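You operate a simulated robot arm through the tools that you are given. There is no shell and no other tool.

Carry out the task below with a simulated robot arm. There is one attempt and no reset: what you move stays moved.

JOB
Battery switch off first, then open the belt guard and turn the purple knob to the green mark.
Fine: undo both silver knobs, open it wide; shut it and tighten both again.

It is judged by the outcome, as a careful person would: the job done as asked, and still so three seconds after it is handed in. It fails if anything else is knocked over, pushed out of place, dropped, spilled or broken.

ROBOT AND FRAMES
A 7-joint arm with a two-finger gripper, fixed in place. Base frame: the origin is at the foot of the arm, x ahead of it, y to its left, z up. Lengths are in m, angles in degrees, forces in N, time in s.
With the tool pointing down near the work surface it reaches from about 0.36 to 0.78 m from the base axis. Its first joint turns from -143.0 to 143.0 degrees. Payload 2.45 kg.
The tool frame sits at the grasp point between the pads (the TCP): z along the fingers, y along the line on which they close. The tips reach 0.026 m beyond it. Largest opening 0.096 m; the body of the gripper starts 0.069 m behind the TCP.
Orientation is told as [roll, pitch, yaw] about the base's x, y, z axes, in that order, counted from this pose: with the fingers straight down and closing along the base's y, the tool's x points along the base's -x, its y along +y and its z along -z.

CONTROLS
- The arm moves only by the tool drive_tool. Its argument "rows" is a list of rows, each an object of numbers (a shift or turn left out is 0, a gripper value left out holds the last): "tx", "ty", "tz": the shift along the tool's x, y, z in m; "ax", "ay", "az": the turn, a rotation vector about the tool's x, y, z in degrees; "jaw": the gripper command, from -1 (fully open) to 1 (shut), values between in proportion. In form: [{"tx": .., "ty": .., "tz": .., "ax": .., "ay": .., "az": .., "jaw": ..}, ...]. A call has 1 to 20 rows; each row is the pose to reach, as a shift and turn from the pose commanded when the call began, along the tool's axes at that moment. Rows are played at 5 a second. More than 0.05 m and 8.6 degrees between two rows, or a gripper value outside its range, and nothing of the call is played. Where a pose cannot be reached the arm comes as near as it can. A force on the tool above 80 N (or 10 N above the force at the start of the call, whichever is more), or a blocked arm, ends the call early, and 0.2 s more pass. The fingers move at their own pace and stop on an object; they squeeze with about 28 N. The grip force told is the motor's: it shows also when the fingers shut on nothing. Time passes only in rows, and 0.2 s behind the last, so rows that repeat a pose let the fingers close. The reply holds the time, the measured pose of the TCP, the force on the tool along the base axes, the opening and the grip force, in the units named above and with some noise, with the torque about the TCP (base axes, N m) and any sound that the robot's microphone picked up.
- Cameras (640 x 400 px; columns grow to the right, rows downward): "scene" is fixed at [0.3986, 0.6483, 1.6812]; the picture's right is [-0.90, -0.44, 0.00], its down [-0.24, 0.49, -0.84] and it looks along [0.36, -0.75, -0.55] (base axes); focal length 308 px, centre (320, 200). "wrist" rides on the gripper at [0.081, 0.003, -0.098] in the tool frame; the picture's right is [-0.04, 1.00, 0.00], its down [-0.73, -0.03, -0.68] and it looks along [-0.68, -0.03, 0.73] (tool axes); focal length 256 px, centre (320, 200). There is no depth. A picture from a camera that has moved, and an enlarged one, comes with that camera's place and axes in the base frame and with its lens.
- capture(camera): a new picture of that camera. It takes no simulated time.
- slide_trunk(by): slides the trunk up (or, below 0, down) by that many m; the arm rides with it, the base frame stays. It gives what a move gives, with no picture.
- close_up(camera, box): a new picture of the part [left, top, right, bottom] of that camera's present view, enlarged. It takes no simulated time.
- finish_job(): hands the job in; it is judged then, once.

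Nothing tells you positions but the pictures and the camera data. Unless the task says otherwise, let go and move clear before handing in.

The tools are called after "Request:" as a command line: name --argument value ..., lists and objects as JSON in quotes. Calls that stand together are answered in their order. drive_tool: Moves the arm, as the interface text tells. Its arguments: {"type":"object","properties":{"rows":{"type":"array","items":{"type":"object","properties":{"tx":{"type":"number"},"ty":{"type":"number"},"tz":{"type":"number"},"ax":{"type":"number"},"ay":{"type":"number"},"az":{"type":"number"},"jaw":{"type":"number"}}}}},"required":["rows"]} The other tools are called the same way: slide_trunk (by) slides the trunk up or down; capture (camera) takes a picture; close_up (camera, box) takes an enlarged picture of a part of a camera's view; finish_job () hands the job in.

At the start:

```text
time: 0.0
position: [0.4584, -0.0161, 1.301]
ee_rot: [0.0, 0.0, 0.0]
contact_force: [-1.0, 1.1, 0.7]
wrist_torque: [-0.01, 0.05, 0.0]
finger_gap: 0.096
gripper_force: 0.0
trunk travel left (down, up): [-0.587, 0.053]
```

scene: 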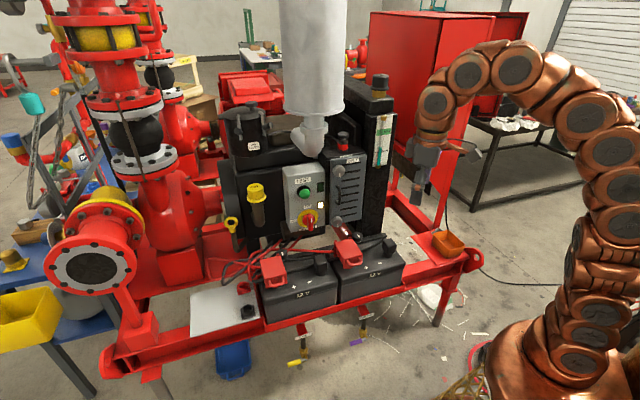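
wrist: 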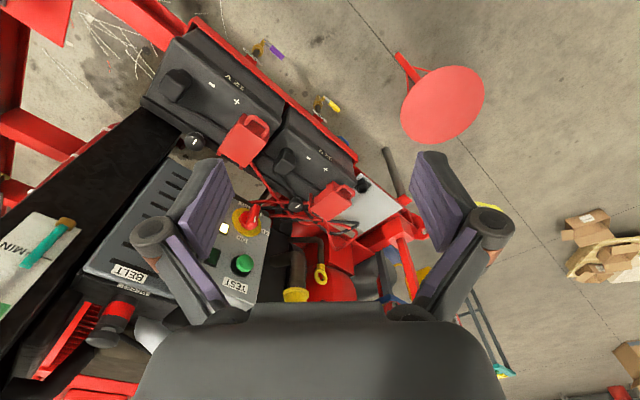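

I see a pump skid with an engine block, a control panel with a red rotary switch, a vented "BELT" guard, and two 12 V batteries. I'll look closer to find the battery switch, the guard's silver knobs and the purple knob before moving.

Request:
close_up --camera "scene" --box '[220, 120, 420, 245]'

Request:
close_up --camera "scene" --box '[320, 120, 400, 170]'

Request:
close_up --camera "wrist" --box '[60, 140, 300, 300]'

Request:
close_up --camera "scene" --box '[240, 220, 440, 380]'

```text
3.20 times, centred on (320, 182) of scene
camera zoom: at [0.3986, 0.6483, 1.6812], right [-0.9, -0.44, 0.0], down [-0.24, 0.49, -0.84], along [0.36, -0.75, -0.55], focal length 986 px, centre (320, 256)
```

zoom: 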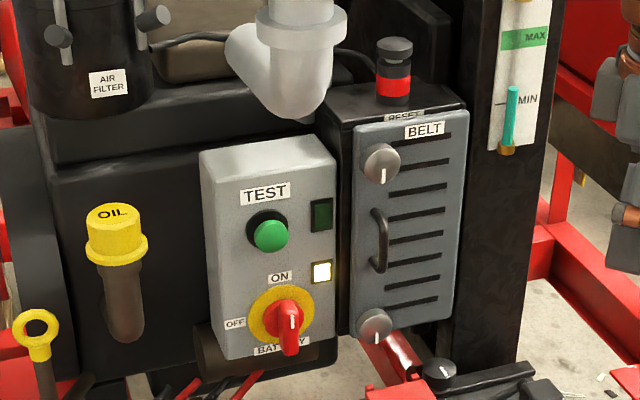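

```text
8.00 times, centred on (360, 145) of scene
camera zoom: at [0.3986, 0.6483, 1.6812], right [-0.9, -0.44, 0.0], down [-0.24, 0.49, -0.84], along [0.36, -0.75, -0.55], focal length 2466 px, centre (0, 640)
```

zoom: 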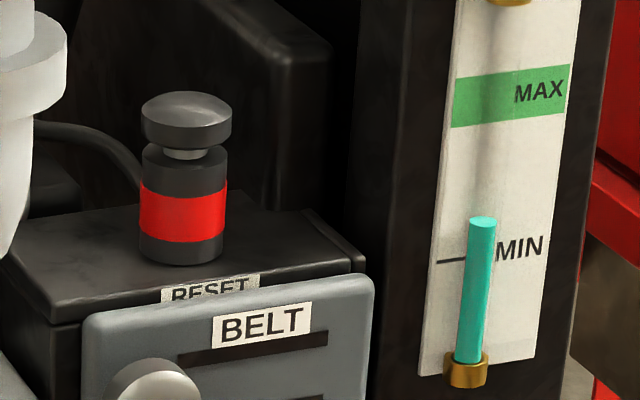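

```text
2.50 times, centred on (180, 220) of wrist
camera zoom: at [0.3768, -0.0129, 1.3988], right [0.04, 1.0, 0.0], down [0.73, -0.03, 0.68], along [0.68, -0.03, -0.73], focal length 640 px, centre (670, 150)
```

zoom: 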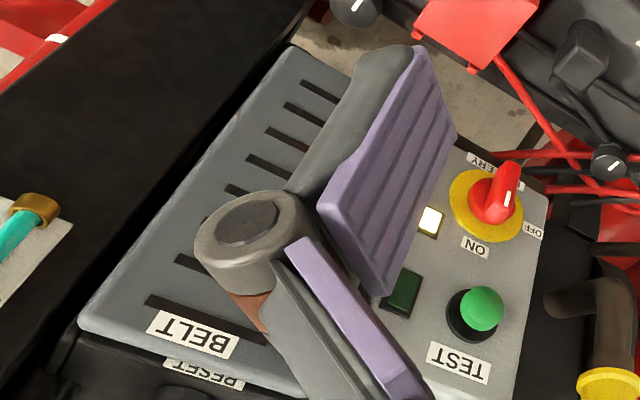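

```text
2.50 times, centred on (340, 300) of scene
camera zoom: at [0.3986, 0.6483, 1.6812], right [-0.9, -0.44, 0.0], down [-0.24, 0.49, -0.84], along [0.36, -0.75, -0.55], focal length 771 px, centre (270, -50)
```

zoom: 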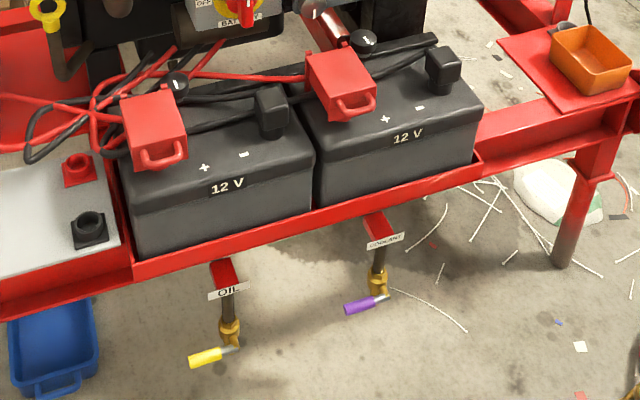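

I place the green TEST button near (0.876, -0.21, 1.065), the red battery switch near (0.856, -0.213, 0.95), and the guard roughly from (0.70, -0.38) to (0.80, -0.29), z 0.91–1.18. The panel faces about azimuth 132°. I'll swing the tool toward horizontal in free space first.

Request:
drive_tool --rows '[{"tx": -0.015, "ay": -8, "jaw": -1}, {"tx": -0.03, "ay": -16}, {"tx": -0.045, "ay": -24}, {"tx": -0.06, "ay": -32}, {"tx": -0.075, "ay": -40}, {"tx": -0.09, "ay": -48}, {"tx": -0.105, "ay": -56}, {"tx": -0.12, "ay": -64}, {"tx": -0.135, "ay": -72}, {"tx": -0.15, "ay": -80}, {"tx": -0.165, "ay": -88}, {"tx": -0.17, "ay": -90}]'

```text
time: 2.6
position: [0.6284, -0.0158, 1.3014]
ee_rot: [-176.0, -89.8, 176.1]
contact_force: [-0.3, 0.0, -1.1]
wrist_torque: [-0.01, 0.0, -0.01]
finger_gap: 0.0959
gripper_force: 0.1
trunk travel left (down, up): [-0.587, 0.053]
```

The tool is now horizontal. Next I'll yaw it to face the panel.

Request:
drive_tool --rows '[{"ax": 8}, {"ax": 16}, {"ax": 24}, {"ax": 32}, {"ax": 40}, {"ax": 48}]'

Request:
capture --camera "wrist"

Request:
capture --camera "scene"

```text
time: 4.0
position: [0.6299, -0.0166, 1.2999]
ee_rot: [-73.8, -89.9, 25.6]
contact_force: [0.2, -0.3, -1.0]
wrist_torque: [-0.01, -0.01, 0.04]
finger_gap: 0.0959
gripper_force: 0.1
out of reach, approached as far as the arm can: row 4
trunk travel left (down, up): [-0.587, 0.053]
```

```text
taken
camera wrist: at [0.5651, 0.0585, 1.2186], right [0.74, 0.67, 0.04], down [-0.47, 0.49, 0.73], along [0.47, -0.57, 0.68], focal length 256 px, centre (320, 200)
```

wrist: 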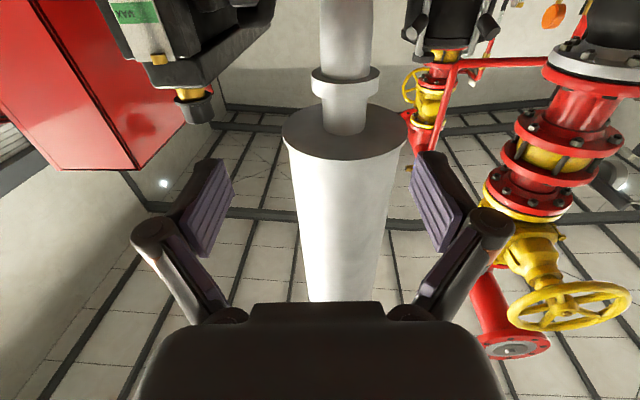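

```text
taken
```

scene: 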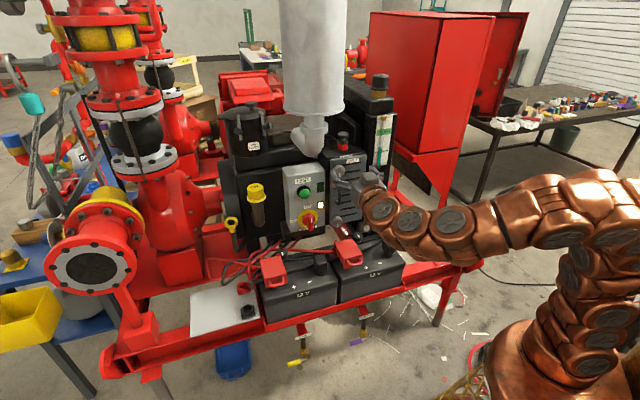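

The tool faces the panel with the camera underneath, looking up. I'll roll the tool about its own axis to bring the camera on top.

Request:
drive_tool --rows '[{"az": 8}, {"az": 16}, {"az": 24}, {"az": 32}, {"az": 40}, {"az": 48}, {"az": 56}, {"az": 64}, {"az": 72}, {"az": 80}, {"az": 88}, {"az": 90}]'

Request:
capture --camera "wrist"

```text
time: 6.6
position: [0.6295, -0.014, 1.2997]
ee_rot: [90.0, 0.1, -137.9]
contact_force: [-0.1, 1.1, 1.2]
wrist_torque: [0.03, 0.01, 0.03]
finger_gap: 0.0962
gripper_force: 0.1
trunk travel left (down, up): [-0.587, 0.053]
```

```text
taken
camera wrist: at [0.6234, 0.1124, 1.3036], right [-0.03, -0.03, 1.0], down [-1.0, 0.01, -0.03], along [-0.01, -1.0, -0.03], focal length 256 px, centre (320, 200)
```

wrist: 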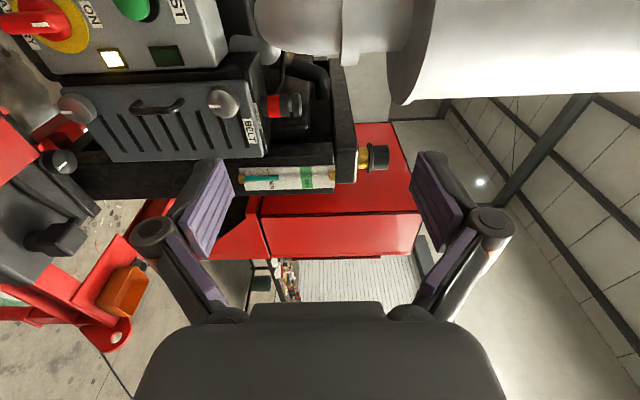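

That works; the camera is at the side now. I'll continue the roll so the camera ends up on top.

Request:
drive_tool --rows '[{"az": 8}, {"az": 16}, {"az": 24}, {"az": 32}, {"az": 40}, {"az": 48}, {"az": 56}, {"az": 64}, {"az": 72}, {"az": 80}, {"az": 88}, {"az": 90}]'

Request:
capture --camera "wrist"

```text
time: 9.2
position: [0.6281, -0.0134, 1.3009]
ee_rot: [-107.1, 89.9, 25.0]
contact_force: [-1.0, 0.5, -0.2]
wrist_torque: [-0.02, 0.02, -0.02]
finger_gap: 0.0961
gripper_force: 0.1
trunk travel left (down, up): [-0.587, 0.053]
```

```text
taken
camera wrist: at [0.5593, 0.0547, 1.3817], right [-0.74, -0.67, -0.04], down [-0.43, 0.52, -0.73], along [0.51, -0.53, -0.68], focal length 256 px, centre (320, 200)
```

wrist: 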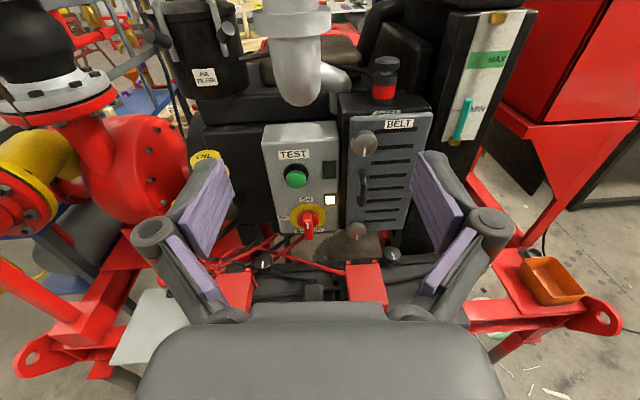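

Now I have a good top view of the panel and guard. I'll take close-ups for measurements.

Request:
close_up --camera "wrist" --box '[250, 100, 450, 225]'

Request:
close_up --camera "wrist" --box '[265, 165, 361, 225]'

Request:
close_up --camera "scene" --box '[270, 160, 350, 240]'

```text
3.20 times, centred on (350, 162) of wrist
camera zoom: at [0.5593, 0.0547, 1.3817], right [-0.74, -0.67, -0.04], down [-0.43, 0.52, -0.73], along [0.51, -0.53, -0.68], focal length 819 px, centre (224, 320)
```

zoom: 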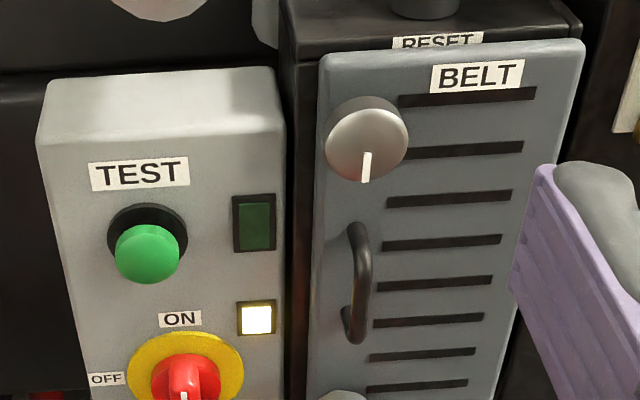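

```text
6.67 times, centred on (313, 195) of wrist
camera zoom: at [0.5593, 0.0547, 1.3817], right [-0.74, -0.67, -0.04], down [-0.43, 0.52, -0.73], along [0.51, -0.53, -0.68], focal length 1707 px, centre (367, 233)
```

zoom: 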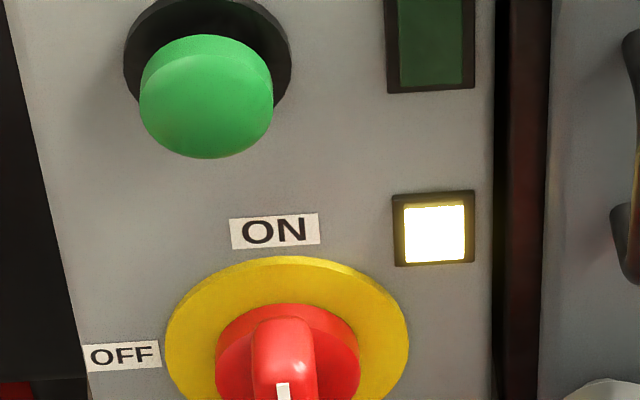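

```text
5.00 times, centred on (310, 200) of scene
camera zoom: at [0.3986, 0.6483, 1.6812], right [-0.9, -0.44, 0.0], down [-0.24, 0.49, -0.84], along [0.36, -0.75, -0.55], focal length 1542 px, centre (370, 200)
```

zoom: 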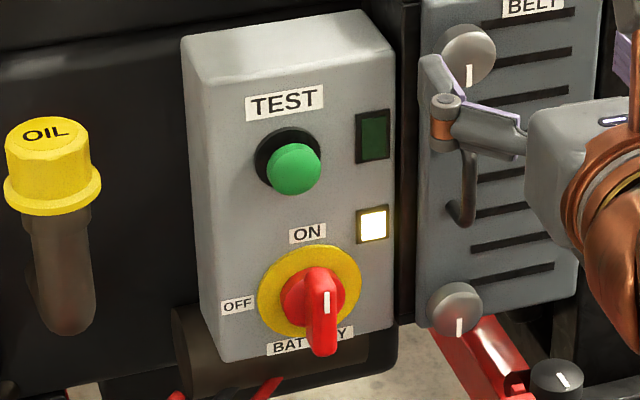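

Switch pointer is up at ON with OFF to its left, so it needs a quarter turn counter-clockwise. Both silver knobs are round, with a white line pointing down. I'll look at the lower part of the panel to refine positions.

Request:
close_up --camera "wrist" --box '[250, 180, 410, 280]'

Request:
close_up --camera "wrist" --box '[330, 80, 450, 155]'

```text
4.00 times, centred on (330, 230) of wrist
camera zoom: at [0.5593, 0.0547, 1.3817], right [-0.74, -0.67, -0.04], down [-0.43, 0.52, -0.73], along [0.51, -0.53, -0.68], focal length 1024 px, centre (280, 80)
```

zoom: 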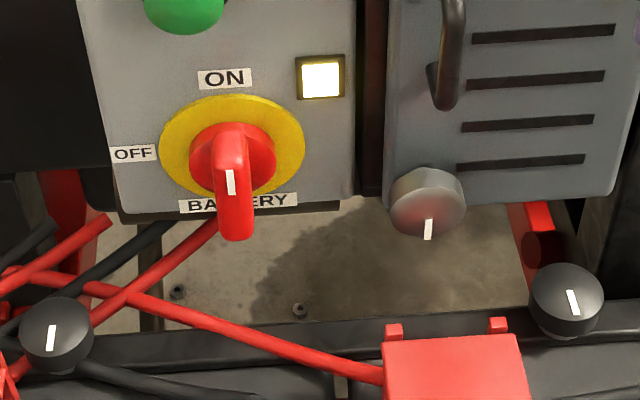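

```text
5.33 times, centred on (390, 118) of wrist
camera zoom: at [0.5593, 0.0547, 1.3817], right [-0.74, -0.67, -0.04], down [-0.43, 0.52, -0.73], along [0.51, -0.53, -0.68], focal length 1365 px, centre (-53, 640)
```

zoom: 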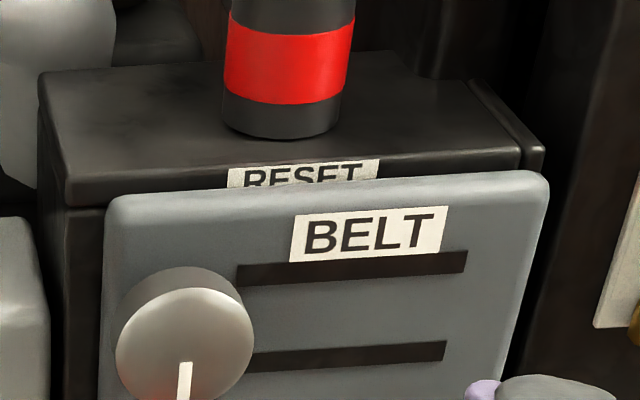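

The switch sits near right-coordinate -0.50, height 0.94, and its handle sticks out about 4 cm. The battery caps in front of the panel top out near 0.895, so clearance below the hand is limited. I'll move to a standoff in front of and slightly above the switch to check this.

Request:
drive_tool --rows '[{"tx": -0.039, "ty": -0.005, "tz": 0.012}, {"tx": -0.078, "ty": -0.01, "tz": 0.025}, {"tx": -0.117, "ty": -0.015, "tz": 0.04}, {"tx": -0.156, "ty": -0.02, "tz": 0.055}, {"tx": -0.195, "ty": -0.026, "tz": 0.07}, {"tx": -0.234, "ty": -0.031, "tz": 0.09}, {"tx": -0.273, "ty": -0.036, "tz": 0.11}, {"tx": -0.3, "ty": -0.041, "tz": 0.13}]'

Request:
capture --camera "wrist"

Request:
capture --camera "scene"

```text
time: 11.0
position: [0.7469, -0.085, 1.0016]
ee_rot: [-107.0, 89.9, 24.8]
contact_force: [-0.8, 0.2, 0.5]
wrist_torque: [-0.01, 0.05, 0.02]
finger_gap: 0.096
gripper_force: 0.0
trunk travel left (down, up): [-0.587, 0.053]
```

```text
taken
camera wrist: at [0.6791, -0.0157, 1.0827], right [-0.74, -0.67, -0.04], down [-0.43, 0.52, -0.73], along [0.51, -0.53, -0.68], focal length 256 px, centre (320, 200)
```

wrist: 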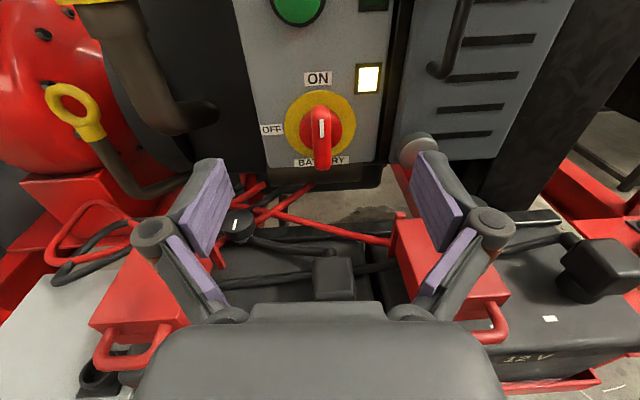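

```text
taken
```

scene: 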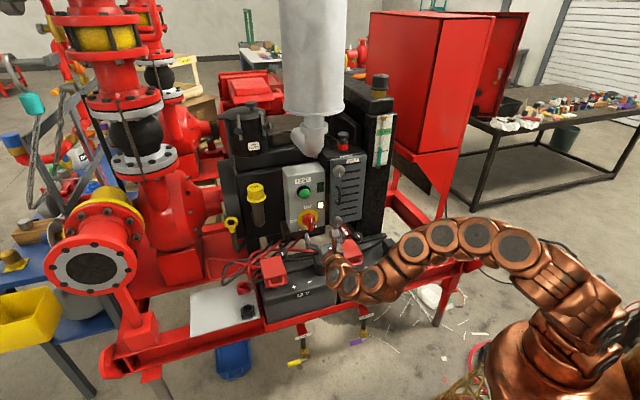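

Now I'm in front of the switch. I'll check the clearance between the arm's wrist and the batteries.

Request:
close_up --camera "scene" --box '[250, 190, 490, 340]'

Request:
close_up --camera "wrist" --box '[230, 60, 430, 185]'

```text
2.67 times, centred on (370, 265) of scene
camera zoom: at [0.3986, 0.6483, 1.6812], right [-0.9, -0.44, 0.0], down [-0.24, 0.49, -0.84], along [0.36, -0.75, -0.55], focal length 822 px, centre (187, 27)
```

zoom: 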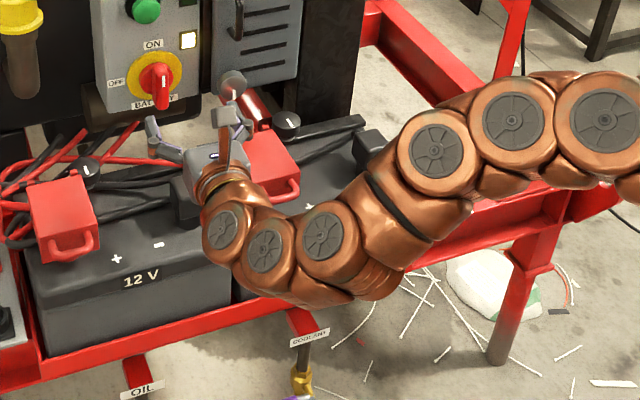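

```text
3.20 times, centred on (330, 122) of wrist
camera zoom: at [0.6791, -0.0157, 1.0827], right [-0.74, -0.67, -0.04], down [-0.43, 0.52, -0.73], along [0.51, -0.53, -0.68], focal length 819 px, centre (288, 448)
```

zoom: 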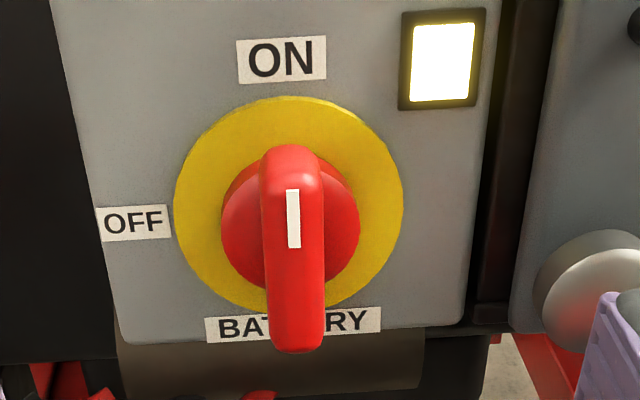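

Two views agree: the switch disk centre is at right -0.500, forward 0.749, height 0.942. I'll zoom on the guard to pin down the panel's exact yaw.

Request:
close_up --camera "wrist" --box '[380, 20, 572, 140]'

Request:
close_up --camera "wrist" --box '[200, 180, 520, 380]'

```text
3.33 times, centred on (476, 80) of wrist
camera zoom: at [0.6791, -0.0157, 1.0827], right [-0.74, -0.67, -0.04], down [-0.43, 0.52, -0.73], along [0.51, -0.53, -0.68], focal length 853 px, centre (-200, 600)
```

zoom: 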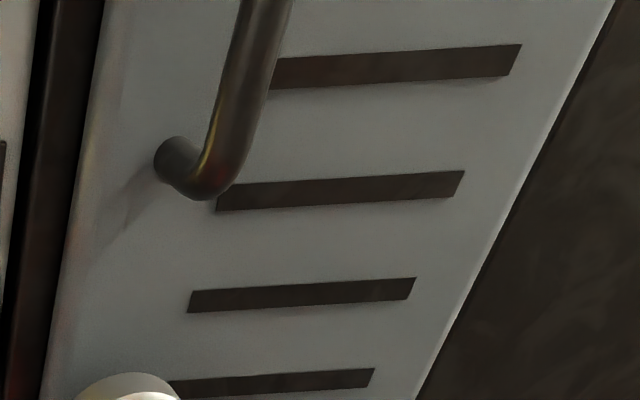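

```text
2.00 times, centred on (360, 280) of wrist
camera zoom: at [0.6791, -0.0157, 1.0827], right [-0.74, -0.67, -0.04], down [-0.43, 0.52, -0.73], along [0.51, -0.53, -0.68], focal length 512 px, centre (240, 40)
```

zoom: 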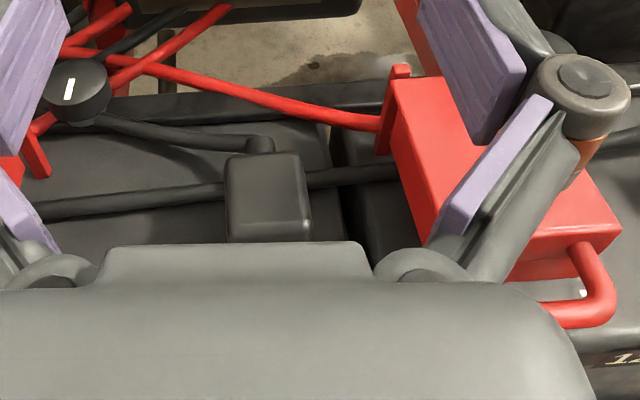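

The panel yaw works out closer to -45°, with the switch at (0.873, -0.222, 0.942) and its handle protruding about 45 mm. I'll correct the yaw by 3° and line up at a short standoff with the jaw partly closed.

Request:
drive_tool --rows '[{"ax": 3, "jaw": -0.2}, {"ax": 3}]'

```text
time: 11.6
position: [0.7468, -0.0848, 1.0026]
ee_rot: [-138.3, 90.0, -3.1]
contact_force: [-0.5, 0.6, 0.9]
wrist_torque: [0.04, -0.02, 0.02]
finger_gap: 0.0577
gripper_force: 0.0
trunk travel left (down, up): [-0.587, 0.053]
```

Request:
drive_tool --rows '[{"tx": -0.03, "ty": 0.004, "tz": 0.02}, {"tx": -0.06, "ty": 0.0078, "tz": 0.04}, {"tx": -0.06, "ty": 0.0078, "tz": 0.072}]'

Request:
capture --camera "wrist"

Request:
close_up --camera "scene" --box '[250, 160, 490, 310]'

```text
time: 12.4
position: [0.7931, -0.1412, 0.9394]
ee_rot: [155.2, 90.0, -69.7]
contact_force: [-0.2, 0.2, 0.5]
wrist_torque: [0.02, 0.03, 0.0]
finger_gap: 0.0578
gripper_force: 0.0
trunk travel left (down, up): [-0.587, 0.053]
```

```text
taken
camera wrist: at [0.7204, -0.0752, 1.021], right [-0.71, -0.71, -0.04], down [-0.46, 0.5, -0.73], along [0.54, -0.5, -0.68], focal length 256 px, centre (320, 200)
```

wrist: 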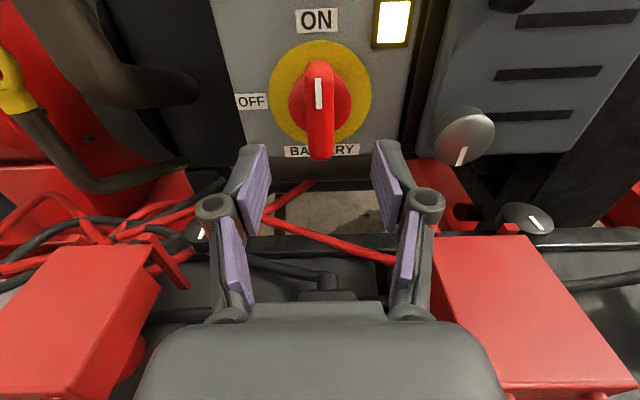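

```text
2.67 times, centred on (370, 235) of scene
camera zoom: at [0.3986, 0.6483, 1.6812], right [-0.9, -0.44, 0.0], down [-0.24, 0.49, -0.84], along [0.36, -0.75, -0.55], focal length 822 px, centre (187, 107)
```

zoom: 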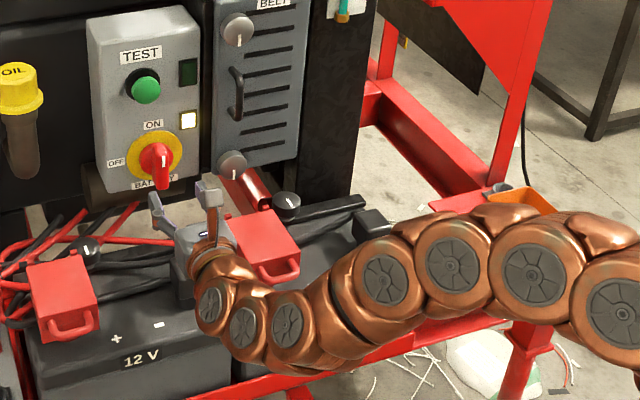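

The jaws are centred on the switch handle. I'm advancing so the fingers straddle it.

Request:
drive_tool --rows '[{"tz": 0.025, "tx": 0.002}, {"tz": 0.045, "tx": 0.002}, {"tz": 0.055, "tx": 0.002}, {"tz": 0.06, "tx": 0.002}]'

Request:
capture --camera "wrist"

Request:
close_up --camera "scene" --box '[260, 170, 380, 270]'

```text
time: 13.4
position: [0.8352, -0.1834, 0.943]
ee_rot: [45.4, 90.1, -179.5]
contact_force: [-0.1, 0.0, 0.3]
wrist_torque: [0.0, 0.0, -0.01]
finger_gap: 0.0577
gripper_force: 0.1
trunk travel left (down, up): [-0.587, 0.053]
```

```text
taken
camera wrist: at [0.763, -0.117, 1.0242], right [-0.71, -0.71, -0.04], down [-0.46, 0.5, -0.73], along [0.54, -0.5, -0.68], focal length 256 px, centre (320, 200)
```

wrist: 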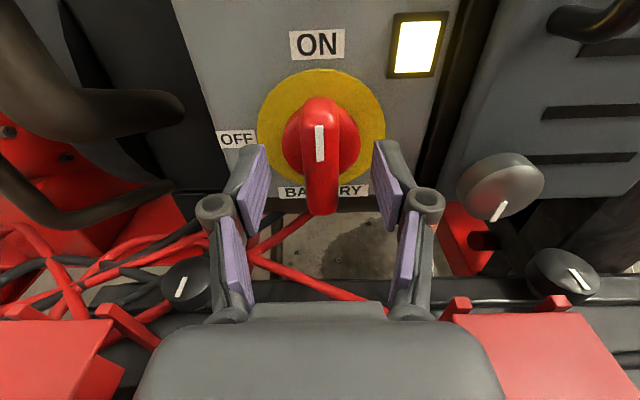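

```text
4.00 times, centred on (320, 220) of scene
camera zoom: at [0.3986, 0.6483, 1.6812], right [-0.9, -0.44, 0.0], down [-0.24, 0.49, -0.84], along [0.36, -0.75, -0.55], focal length 1233 px, centre (320, 120)
```

zoom: 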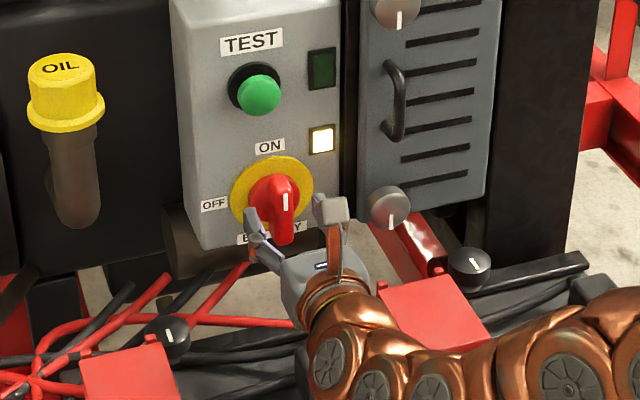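

The fingers are alongside the handle with about 17 mm of overlap. I'm closing the jaw on it.

Request:
drive_tool --rows '[{"tz": 0.003, "jaw": 1}, {"tz": 0.003}, {"tz": 0.003}, {"tz": 0.003}]'

Request:
close_up --camera "wrist" --box '[200, 40, 440, 240]'

```text
time: 14.4
position: [0.836, -0.1852, 0.9417]
ee_rot: [57.1, 90.0, -167.8]
contact_force: [2.6, -1.0, -0.8]
wrist_torque: [0.14, 0.03, 0.05]
finger_gap: 0.0209
gripper_force: 44.9
trunk travel left (down, up): [-0.587, 0.053]
```

```text
2.00 times, centred on (320, 140) of wrist
camera zoom: at [0.7647, -0.1192, 1.0238], right [-0.71, -0.71, -0.04], down [-0.46, 0.5, -0.73], along [0.54, -0.5, -0.68], focal length 512 px, centre (320, 320)
```

zoom: 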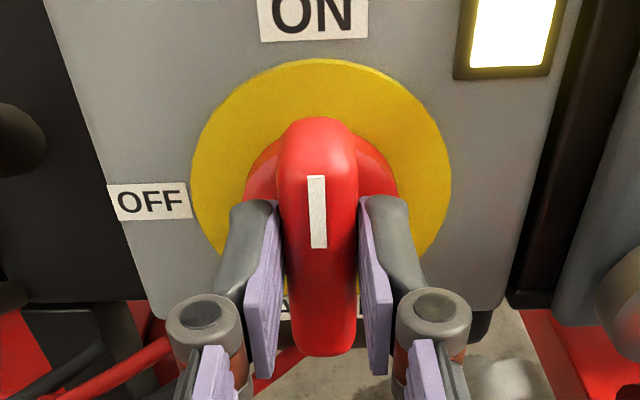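

Handle gripped (gap 21 mm). Now I'm turning it 90° counter-clockwise to OFF.

Request:
drive_tool --rows '[{"az": -7.5}, {"az": -15}, {"az": -22.5}, {"az": -30}, {"az": -37.5}, {"az": -45}, {"az": -52.5}, {"az": -60}, {"az": -67.5}, {"az": -75}, {"az": -82.5}, {"az": -90}, {"az": -90}]'

Request:
capture --camera "wrist"

Request:
close_up --camera "scene" --box '[260, 150, 380, 250]'

```text
time: 17.2
position: [0.8373, -0.1848, 0.9345]
ee_rot: [89.6, -0.4, -134.8]
contact_force: [9.2, 32.0, -58.1]
wrist_torque: [1.27, 0.71, 0.78]
finger_gap: 0.0207
gripper_force: 44.6
trunk travel left (down, up): [-0.587, 0.053]
```

```text
taken
camera wrist: at [0.8259, -0.0572, 0.9388], right [-0.02, -0.03, 1.0], down [-1.0, -0.04, -0.02], along [0.04, -1.0, -0.03], focal length 256 px, centre (320, 200)
```

wrist: 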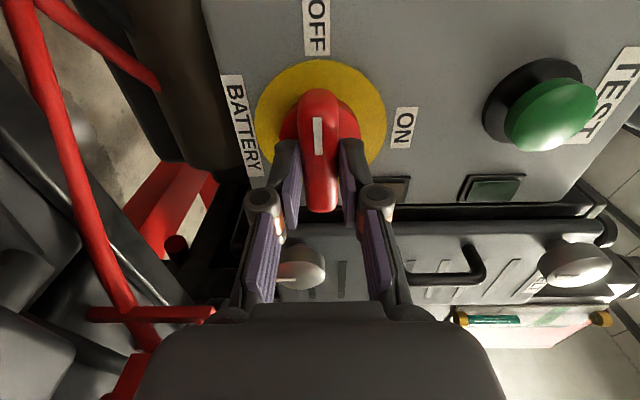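

```text
4.00 times, centred on (320, 200) of scene
camera zoom: at [0.3986, 0.6483, 1.6812], right [-0.9, -0.44, 0.0], down [-0.24, 0.49, -0.84], along [0.36, -0.75, -0.55], focal length 1233 px, centre (320, 200)
```

zoom: 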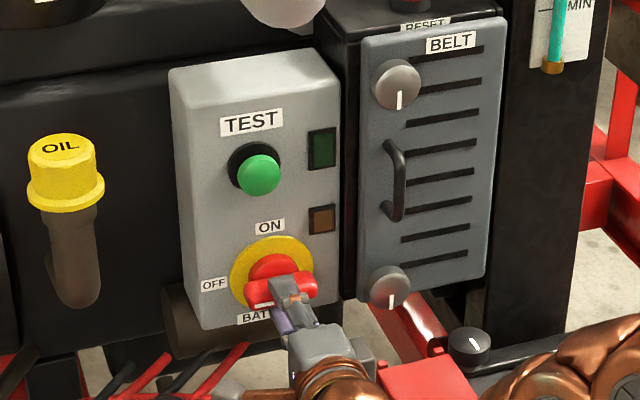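

The lamp is out and the pointer is at OFF. The tool is being pulled about 7 mm off its commanded position, so I'll relax that strain before opening the jaw.

Request:
drive_tool --rows '[{"ty": -0.003, "tx": 0.001}, {"ty": -0.006, "tx": 0.0015}, {"ty": -0.006, "tx": 0.0015}]'

```text
time: 18.0
position: [0.8388, -0.1849, 0.9354]
ee_rot: [90.0, 0.0, -135.0]
contact_force: [-16.6, 32.9, -44.3]
wrist_torque: [0.95, 0.79, -0.14]
finger_gap: 0.021
gripper_force: 44.8
trunk travel left (down, up): [-0.587, 0.053]
```

Request:
drive_tool --rows '[{"ty": -0.003, "tz": -0.001}, {"ty": -0.005, "tz": -0.002}, {"ty": -0.005, "tz": -0.002}]'

```text
time: 18.8
position: [0.8371, -0.1854, 0.9349]
ee_rot: [90.4, 0.1, -135.0]
contact_force: [29.1, 3.5, -3.7]
wrist_torque: [-0.05, 0.12, -0.32]
finger_gap: 0.0207
gripper_force: 45.1
trunk travel left (down, up): [-0.587, 0.053]
```

The strain is relieved. I'm opening the jaw partly and backing straight out.

Request:
drive_tool --rows '[{"tx": 0.001, "tz": 0.001, "jaw": -0.1}, {"tx": 0.001, "tz": 0.001}, {"tx": 0.001, "tz": 0.001}, {"tz": -0.03}, {"tz": -0.07}, {"tz": -0.11}]'

Request:
capture --camera "wrist"

Request:
close_up --camera "scene" --box '[260, 150, 380, 250]'

```text
time: 20.2
position: [0.7589, -0.1048, 0.934]
ee_rot: [90.1, 0.1, -135.0]
contact_force: [0.1, -1.2, -0.6]
wrist_torque: [0.01, -0.03, 0.0]
finger_gap: 0.0528
gripper_force: 0.0
trunk travel left (down, up): [-0.587, 0.053]
```

```text
taken
camera wrist: at [0.7464, 0.0221, 0.9363], right [-0.03, -0.03, 1.0], down [-1.0, -0.04, -0.03], along [0.04, -1.0, -0.03], focal length 256 px, centre (320, 200)
```

wrist: 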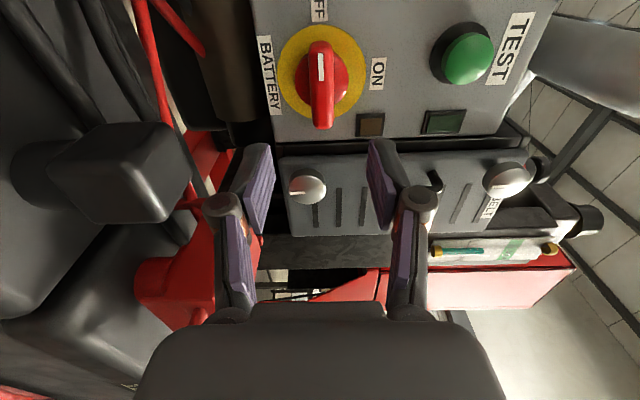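

```text
4.00 times, centred on (320, 200) of scene
camera zoom: at [0.3986, 0.6483, 1.6812], right [-0.9, -0.44, 0.0], down [-0.24, 0.49, -0.84], along [0.36, -0.75, -0.55], focal length 1233 px, centre (320, 200)
```

zoom: 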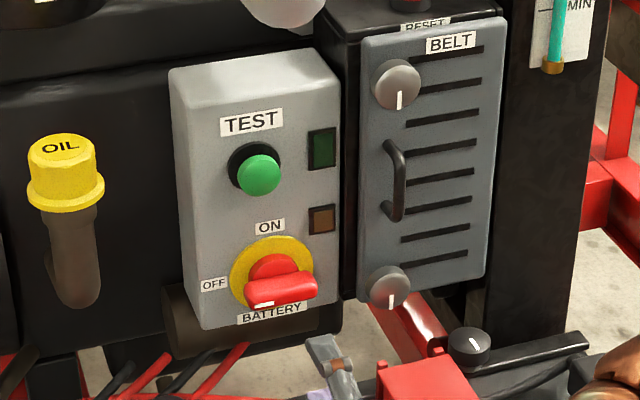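

The switch is at OFF with the lamp dark. I place the upper silver knob near right -0.347, forward 0.746, height 1.142, and the lower one near height 0.912. I'll move to a standoff in front of the upper knob with the camera on top again.

Request:
drive_tool --rows '[{"tx": -0.009, "ty": 0.017, "az": 7.5}, {"tx": -0.019, "ty": 0.035, "az": 15}, {"tx": -0.029, "ty": 0.052, "az": 22.5}, {"tx": -0.038, "ty": 0.07, "az": 30}, {"tx": -0.048, "ty": 0.087, "az": 37.5}, {"tx": -0.058, "ty": 0.104, "az": 45}, {"tx": -0.067, "ty": 0.121, "az": 52.5}, {"tx": -0.077, "ty": 0.139, "az": 60}, {"tx": -0.087, "ty": 0.156, "az": 67.5}, {"tx": -0.096, "ty": 0.173, "az": 75}, {"tx": -0.106, "ty": 0.191, "az": 82.5}, {"tx": -0.1155, "ty": 0.208, "az": 90}]'

Request:
capture --camera "wrist"

Request:
capture --camera "scene"

```text
time: 22.8
position: [0.6753, -0.1854, 1.1387]
ee_rot: [-46.7, 89.9, 88.5]
contact_force: [0.4, -0.5, 0.6]
wrist_torque: [0.0, -0.02, 0.0]
finger_gap: 0.0531
gripper_force: 0.1
trunk travel left (down, up): [-0.587, 0.053]
```

```text
taken
camera wrist: at [0.604, -0.119, 1.2198], right [-0.71, -0.71, -0.04], down [-0.46, 0.5, -0.73], along [0.54, -0.5, -0.68], focal length 256 px, centre (320, 200)
```

wrist: 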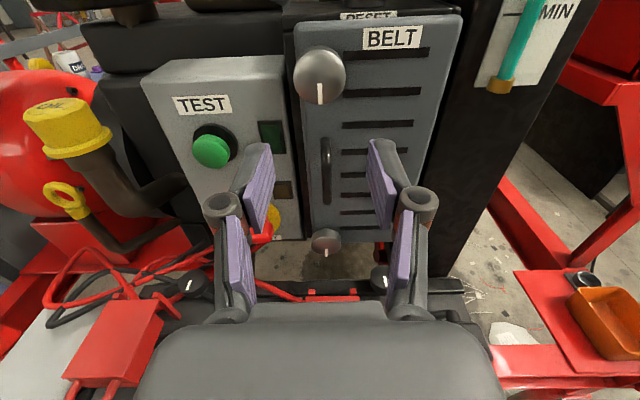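

```text
taken
```

scene: 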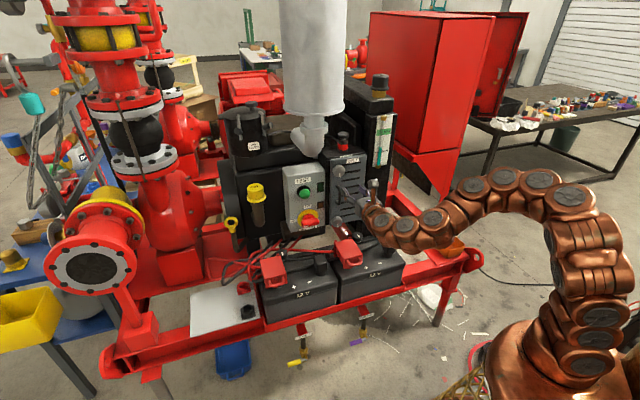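

Request:
close_up --camera "wrist" --box '[280, 10, 440, 110]'

Request:
close_up --camera "wrist" --box '[280, 180, 440, 280]'

```text
4.00 times, centred on (360, 60) of wrist
camera zoom: at [0.604, -0.119, 1.2198], right [-0.71, -0.71, -0.04], down [-0.46, 0.5, -0.73], along [0.54, -0.5, -0.68], focal length 1024 px, centre (160, 760)
```

zoom: 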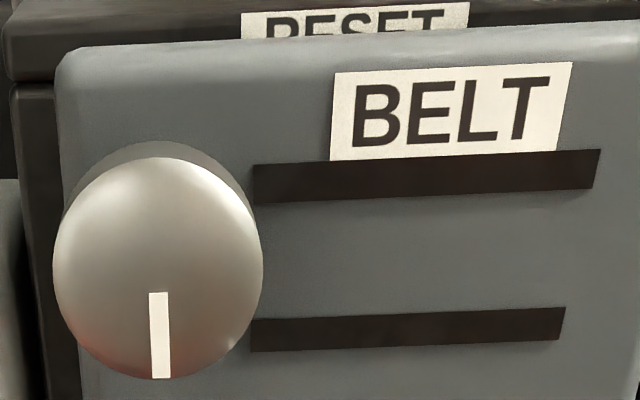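

```text
4.00 times, centred on (360, 230) of wrist
camera zoom: at [0.604, -0.119, 1.2198], right [-0.71, -0.71, -0.04], down [-0.46, 0.5, -0.73], along [0.54, -0.5, -0.68], focal length 1024 px, centre (160, 80)
```

zoom: 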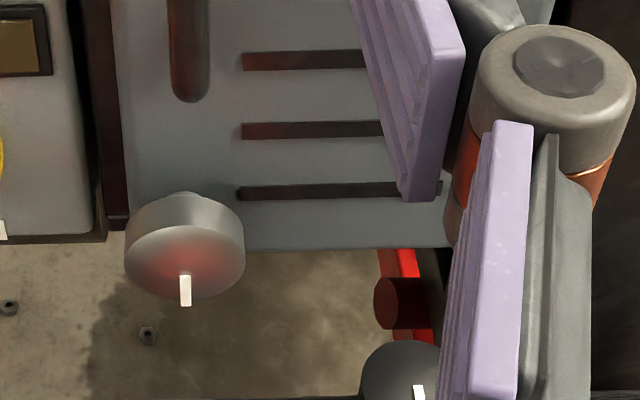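

The upper knob's face is at right -0.347, forward 0.736, height 1.150, with a 44 mm diameter. I'm opening the jaw to about 66 mm and moving in over it.

Request:
drive_tool --rows '[{"tx": 0.011, "ty": -0.0005, "jaw": -0.4}, {"tx": 0.011, "ty": -0.0005, "tz": 0.04}, {"tx": 0.011, "ty": -0.0005, "tz": 0.08}, {"tx": 0.011, "ty": -0.0005, "tz": 0.105}, {"tx": 0.011, "ty": -0.0005, "tz": 0.121}]'

Request:
capture --camera "wrist"

```text
time: 24.0
position: [0.7639, -0.2722, 1.1498]
ee_rot: [-138.2, 89.9, -3.3]
contact_force: [0.3, 1.3, -0.6]
wrist_torque: [0.0, 0.03, 0.0]
finger_gap: 0.0673
gripper_force: 0.0
trunk travel left (down, up): [-0.587, 0.053]
```

```text
taken
camera wrist: at [0.6909, -0.2054, 1.2323], right [-0.71, -0.71, -0.04], down [-0.46, 0.5, -0.73], along [0.54, -0.5, -0.68], focal length 256 px, centre (320, 200)
```

wrist: 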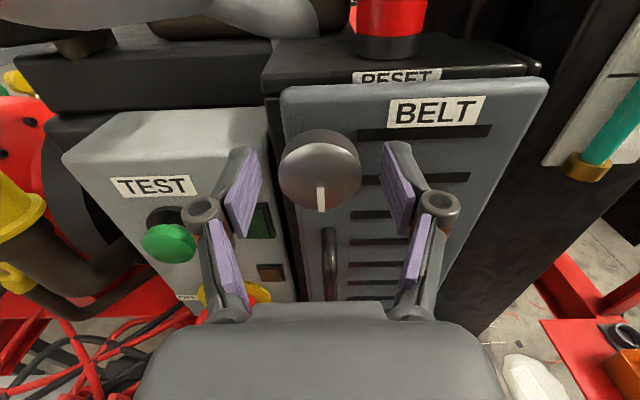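

Knob is between the pads. Closing on it.

Request:
drive_tool --rows '[{"jaw": 1}, {"jaw": 1}, {"jaw": 1}, {"jaw": 1}]'

Request:
close_up --camera "wrist" --box '[220, 60, 460, 260]'

```text
time: 25.0
position: [0.7627, -0.2727, 1.1511]
ee_rot: [174.1, 90.1, -50.7]
contact_force: [0.7, 0.4, 1.2]
wrist_torque: [-0.02, 0.03, -0.01]
finger_gap: 0.0445
gripper_force: 44.8
trunk travel left (down, up): [-0.587, 0.053]
```

```text
2.00 times, centred on (340, 160) of wrist
camera zoom: at [0.6909, -0.2053, 1.232], right [-0.71, -0.71, -0.04], down [-0.46, 0.5, -0.73], along [0.54, -0.5, -0.68], focal length 512 px, centre (280, 280)
```

zoom: 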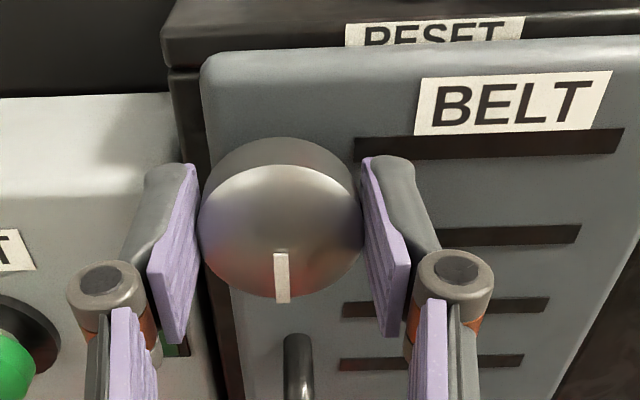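

Gripped at 44.5 mm. I'm turning it counter-clockwise 45° first and watching the torque.

Request:
drive_tool --rows '[{"az": -7.5}, {"az": -15}, {"az": -22.5}, {"az": -30}, {"az": -37.5}, {"az": -45}]'

Request:
close_up --camera "wrist" --box '[200, 60, 440, 260]'

```text
time: 26.4
position: [0.7629, -0.2712, 1.148]
ee_rot: [89.7, 44.8, -135.0]
contact_force: [6.5, 12.7, -8.1]
wrist_torque: [0.59, -0.28, 0.03]
finger_gap: 0.0444
gripper_force: 44.8
trunk travel left (down, up): [-0.587, 0.053]
```

```text
2.00 times, centred on (320, 160) of wrist
camera zoom: at [0.7329, -0.1629, 1.2081], right [-0.51, -0.52, 0.68], down [-0.84, 0.13, -0.54], along [0.19, -0.84, -0.5], focal length 512 px, centre (320, 280)
```

zoom: 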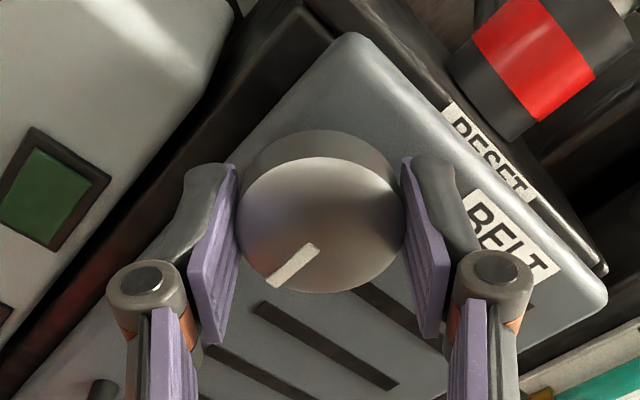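

The white line stayed pointing down, so the pads slipped around the knob instead of turning it. I'll rotate back with the grip still on to see whether it moves clockwise.

Request:
drive_tool --rows '[{"az": 7.5}, {"az": 15}, {"az": 22.5}, {"az": 30}, {"az": 37.5}, {"az": 45}]'

Request:
close_up --camera "wrist" --box '[220, 60, 460, 260]'

```text
time: 27.8
position: [0.7629, -0.2724, 1.1485]
ee_rot: [-17.2, 89.7, 117.8]
contact_force: [-3.8, 14.0, -31.0]
wrist_torque: [0.48, 0.51, 0.27]
finger_gap: 0.0442
gripper_force: 44.4
trunk travel left (down, up): [-0.587, 0.053]
```

```text
2.00 times, centred on (340, 160) of wrist
camera zoom: at [0.6913, -0.2056, 1.2303], right [-0.71, -0.71, -0.04], down [-0.46, 0.5, -0.73], along [0.54, -0.5, -0.68], focal length 512 px, centre (280, 280)
```

zoom: 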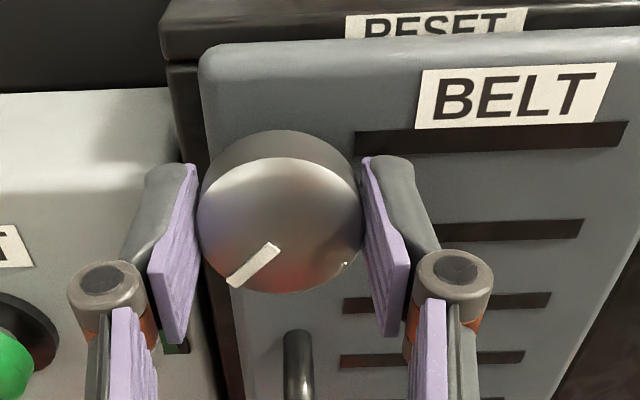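

The knob followed the gripper clockwise by about 45°: the line now points lower-left. Counter-clockwise was against its stop, so clockwise is the undo direction here. I'll keep turning clockwise.

Request:
drive_tool --rows '[{"az": 7.5, "tx": -0.001}, {"az": 15, "tx": -0.002}, {"az": 22.5, "tx": -0.002}, {"az": 30, "tx": -0.002}, {"az": 37.5, "tx": -0.002}, {"az": 45, "tx": -0.002}]'

Request:
close_up --camera "wrist" --box '[200, 60, 440, 260]'

```text
time: 29.2
position: [0.7626, -0.2729, 1.1481]
ee_rot: [-89.9, 44.9, 44.9]
contact_force: [-9.7, 8.0, -21.4]
wrist_torque: [-0.05, 0.0, -0.68]
finger_gap: 0.044
gripper_force: 45.0
trunk travel left (down, up): [-0.587, 0.053]
```

```text
2.00 times, centred on (320, 160) of wrist
camera zoom: at [0.6503, -0.2464, 1.2035], right [-0.48, -0.48, -0.74], down [-0.1, 0.86, -0.5], along [0.87, -0.17, -0.46], focal length 512 px, centre (320, 280)
```

zoom: 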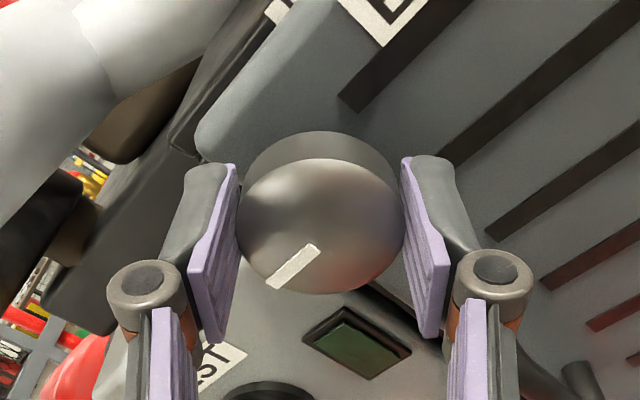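

It is turning freely, with the line now at 9 o'clock. I'll continue clockwise.

Request:
drive_tool --rows '[{"az": 7.5}, {"az": 15}, {"az": 22.5}, {"az": 30}, {"az": 37.5}, {"az": 45}]'

Request:
capture --camera "wrist"

```text
time: 29.8
position: [0.7559, -0.279, 1.1546]
ee_rot: [-86.7, 33.5, 45.5]
contact_force: [0.4, -9.0, -21.0]
wrist_torque: [-0.93, -0.62, -0.13]
finger_gap: 0.0443
gripper_force: 45.1
out of reach, approached as far as the arm can: row 2
trunk travel left (down, up): [-0.587, 0.053]
stopped in row 2: the force on the tool passed its limit at 96 N (the readings are from after the stop); the commanded pose is now the measured one
```

```text
taken
camera wrist: at [0.6395, -0.257, 1.2013], right [-0.41, -0.33, -0.85], down [-0.03, 0.94, -0.35], along [0.91, -0.12, -0.39], focal length 256 px, centre (320, 200)
```

wrist: 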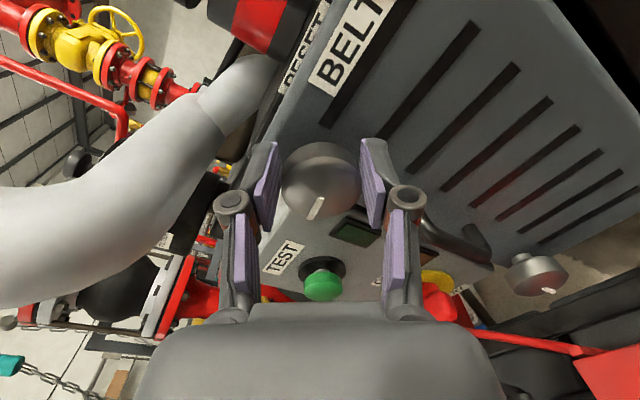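

The arm hit its own roll limit, and the gripper then slipped around the knob. I'll check the scene before letting go.

Request:
close_up --camera "scene" --box '[290, 120, 410, 220]'

Request:
close_up --camera "wrist" --box '[220, 80, 420, 240]'

```text
4.00 times, centred on (350, 170) of scene
camera zoom: at [0.3986, 0.6483, 1.6812], right [-0.9, -0.44, 0.0], down [-0.24, 0.49, -0.84], along [0.36, -0.75, -0.55], focal length 1233 px, centre (200, 320)
```

zoom: 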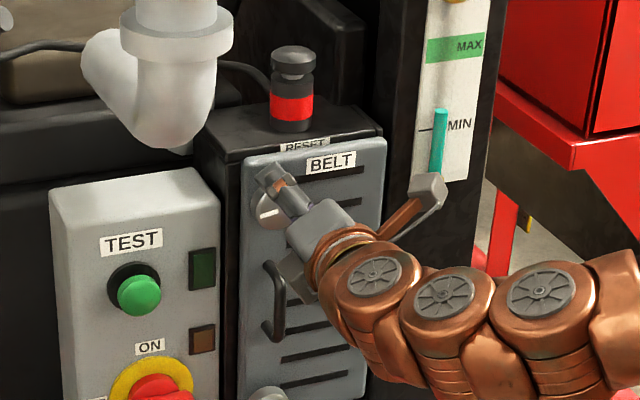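

```text
2.50 times, centred on (320, 160) of wrist
camera zoom: at [0.6395, -0.257, 1.2013], right [-0.41, -0.33, -0.85], down [-0.03, 0.94, -0.35], along [0.91, -0.12, -0.39], focal length 640 px, centre (320, 300)
```

zoom: 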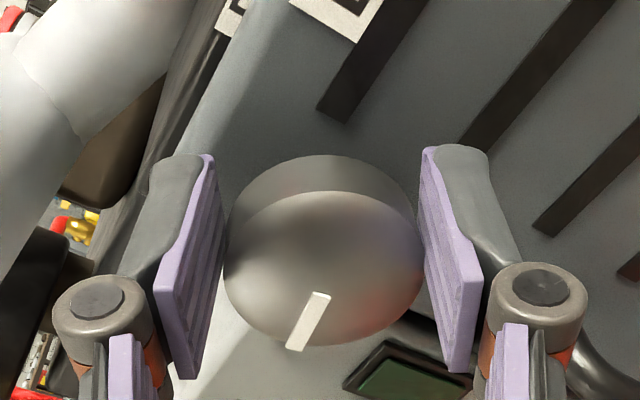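

The knob's line now points to 9 o'clock, a quarter turn. I'm opening the jaw and backing off to inspect it.

Request:
drive_tool --rows '[{"jaw": -0.4}, {"jaw": -0.4}, {"jaw": -0.4}, {"tz": -0.03}, {"tz": -0.07}, {"tz": -0.11}]'

Request:
close_up --camera "scene" --box '[290, 120, 410, 220]'

Request:
capture --camera "wrist"

```text
time: 31.2
position: [0.6803, -0.195, 1.1599]
ee_rot: [-87.4, 33.4, 45.3]
contact_force: [0.6, 0.0, 0.5]
wrist_torque: [-0.02, -0.02, -0.02]
finger_gap: 0.0671
gripper_force: 0.0
trunk travel left (down, up): [-0.587, 0.053]
```

```text
4.00 times, centred on (350, 170) of scene
camera zoom: at [0.3986, 0.6483, 1.6812], right [-0.9, -0.44, 0.0], down [-0.24, 0.49, -0.84], along [0.36, -0.75, -0.55], focal length 1233 px, centre (200, 320)
```

zoom: 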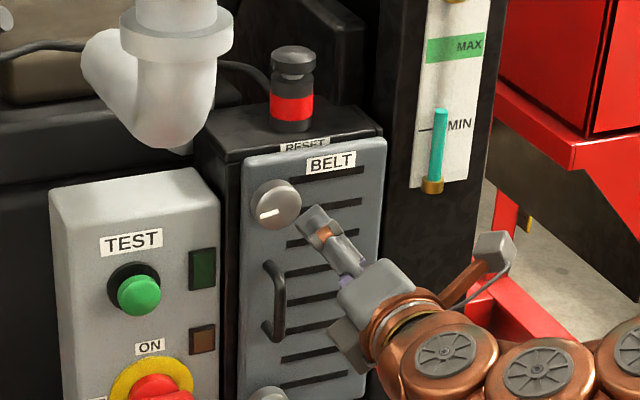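

```text
taken
camera wrist: at [0.5627, -0.175, 1.2061], right [-0.4, -0.34, -0.85], down [-0.03, 0.93, -0.35], along [0.92, -0.12, -0.38], focal length 256 px, centre (320, 200)
```

wrist: 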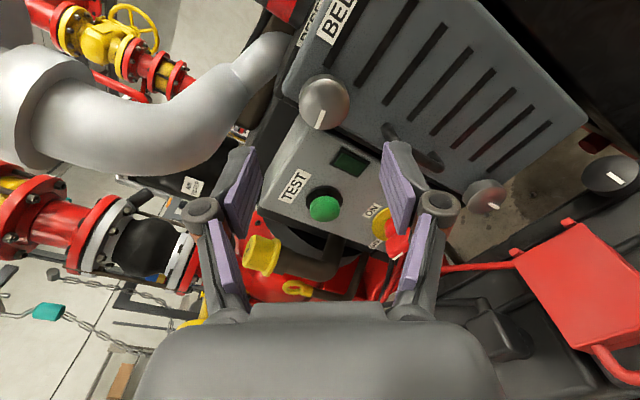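

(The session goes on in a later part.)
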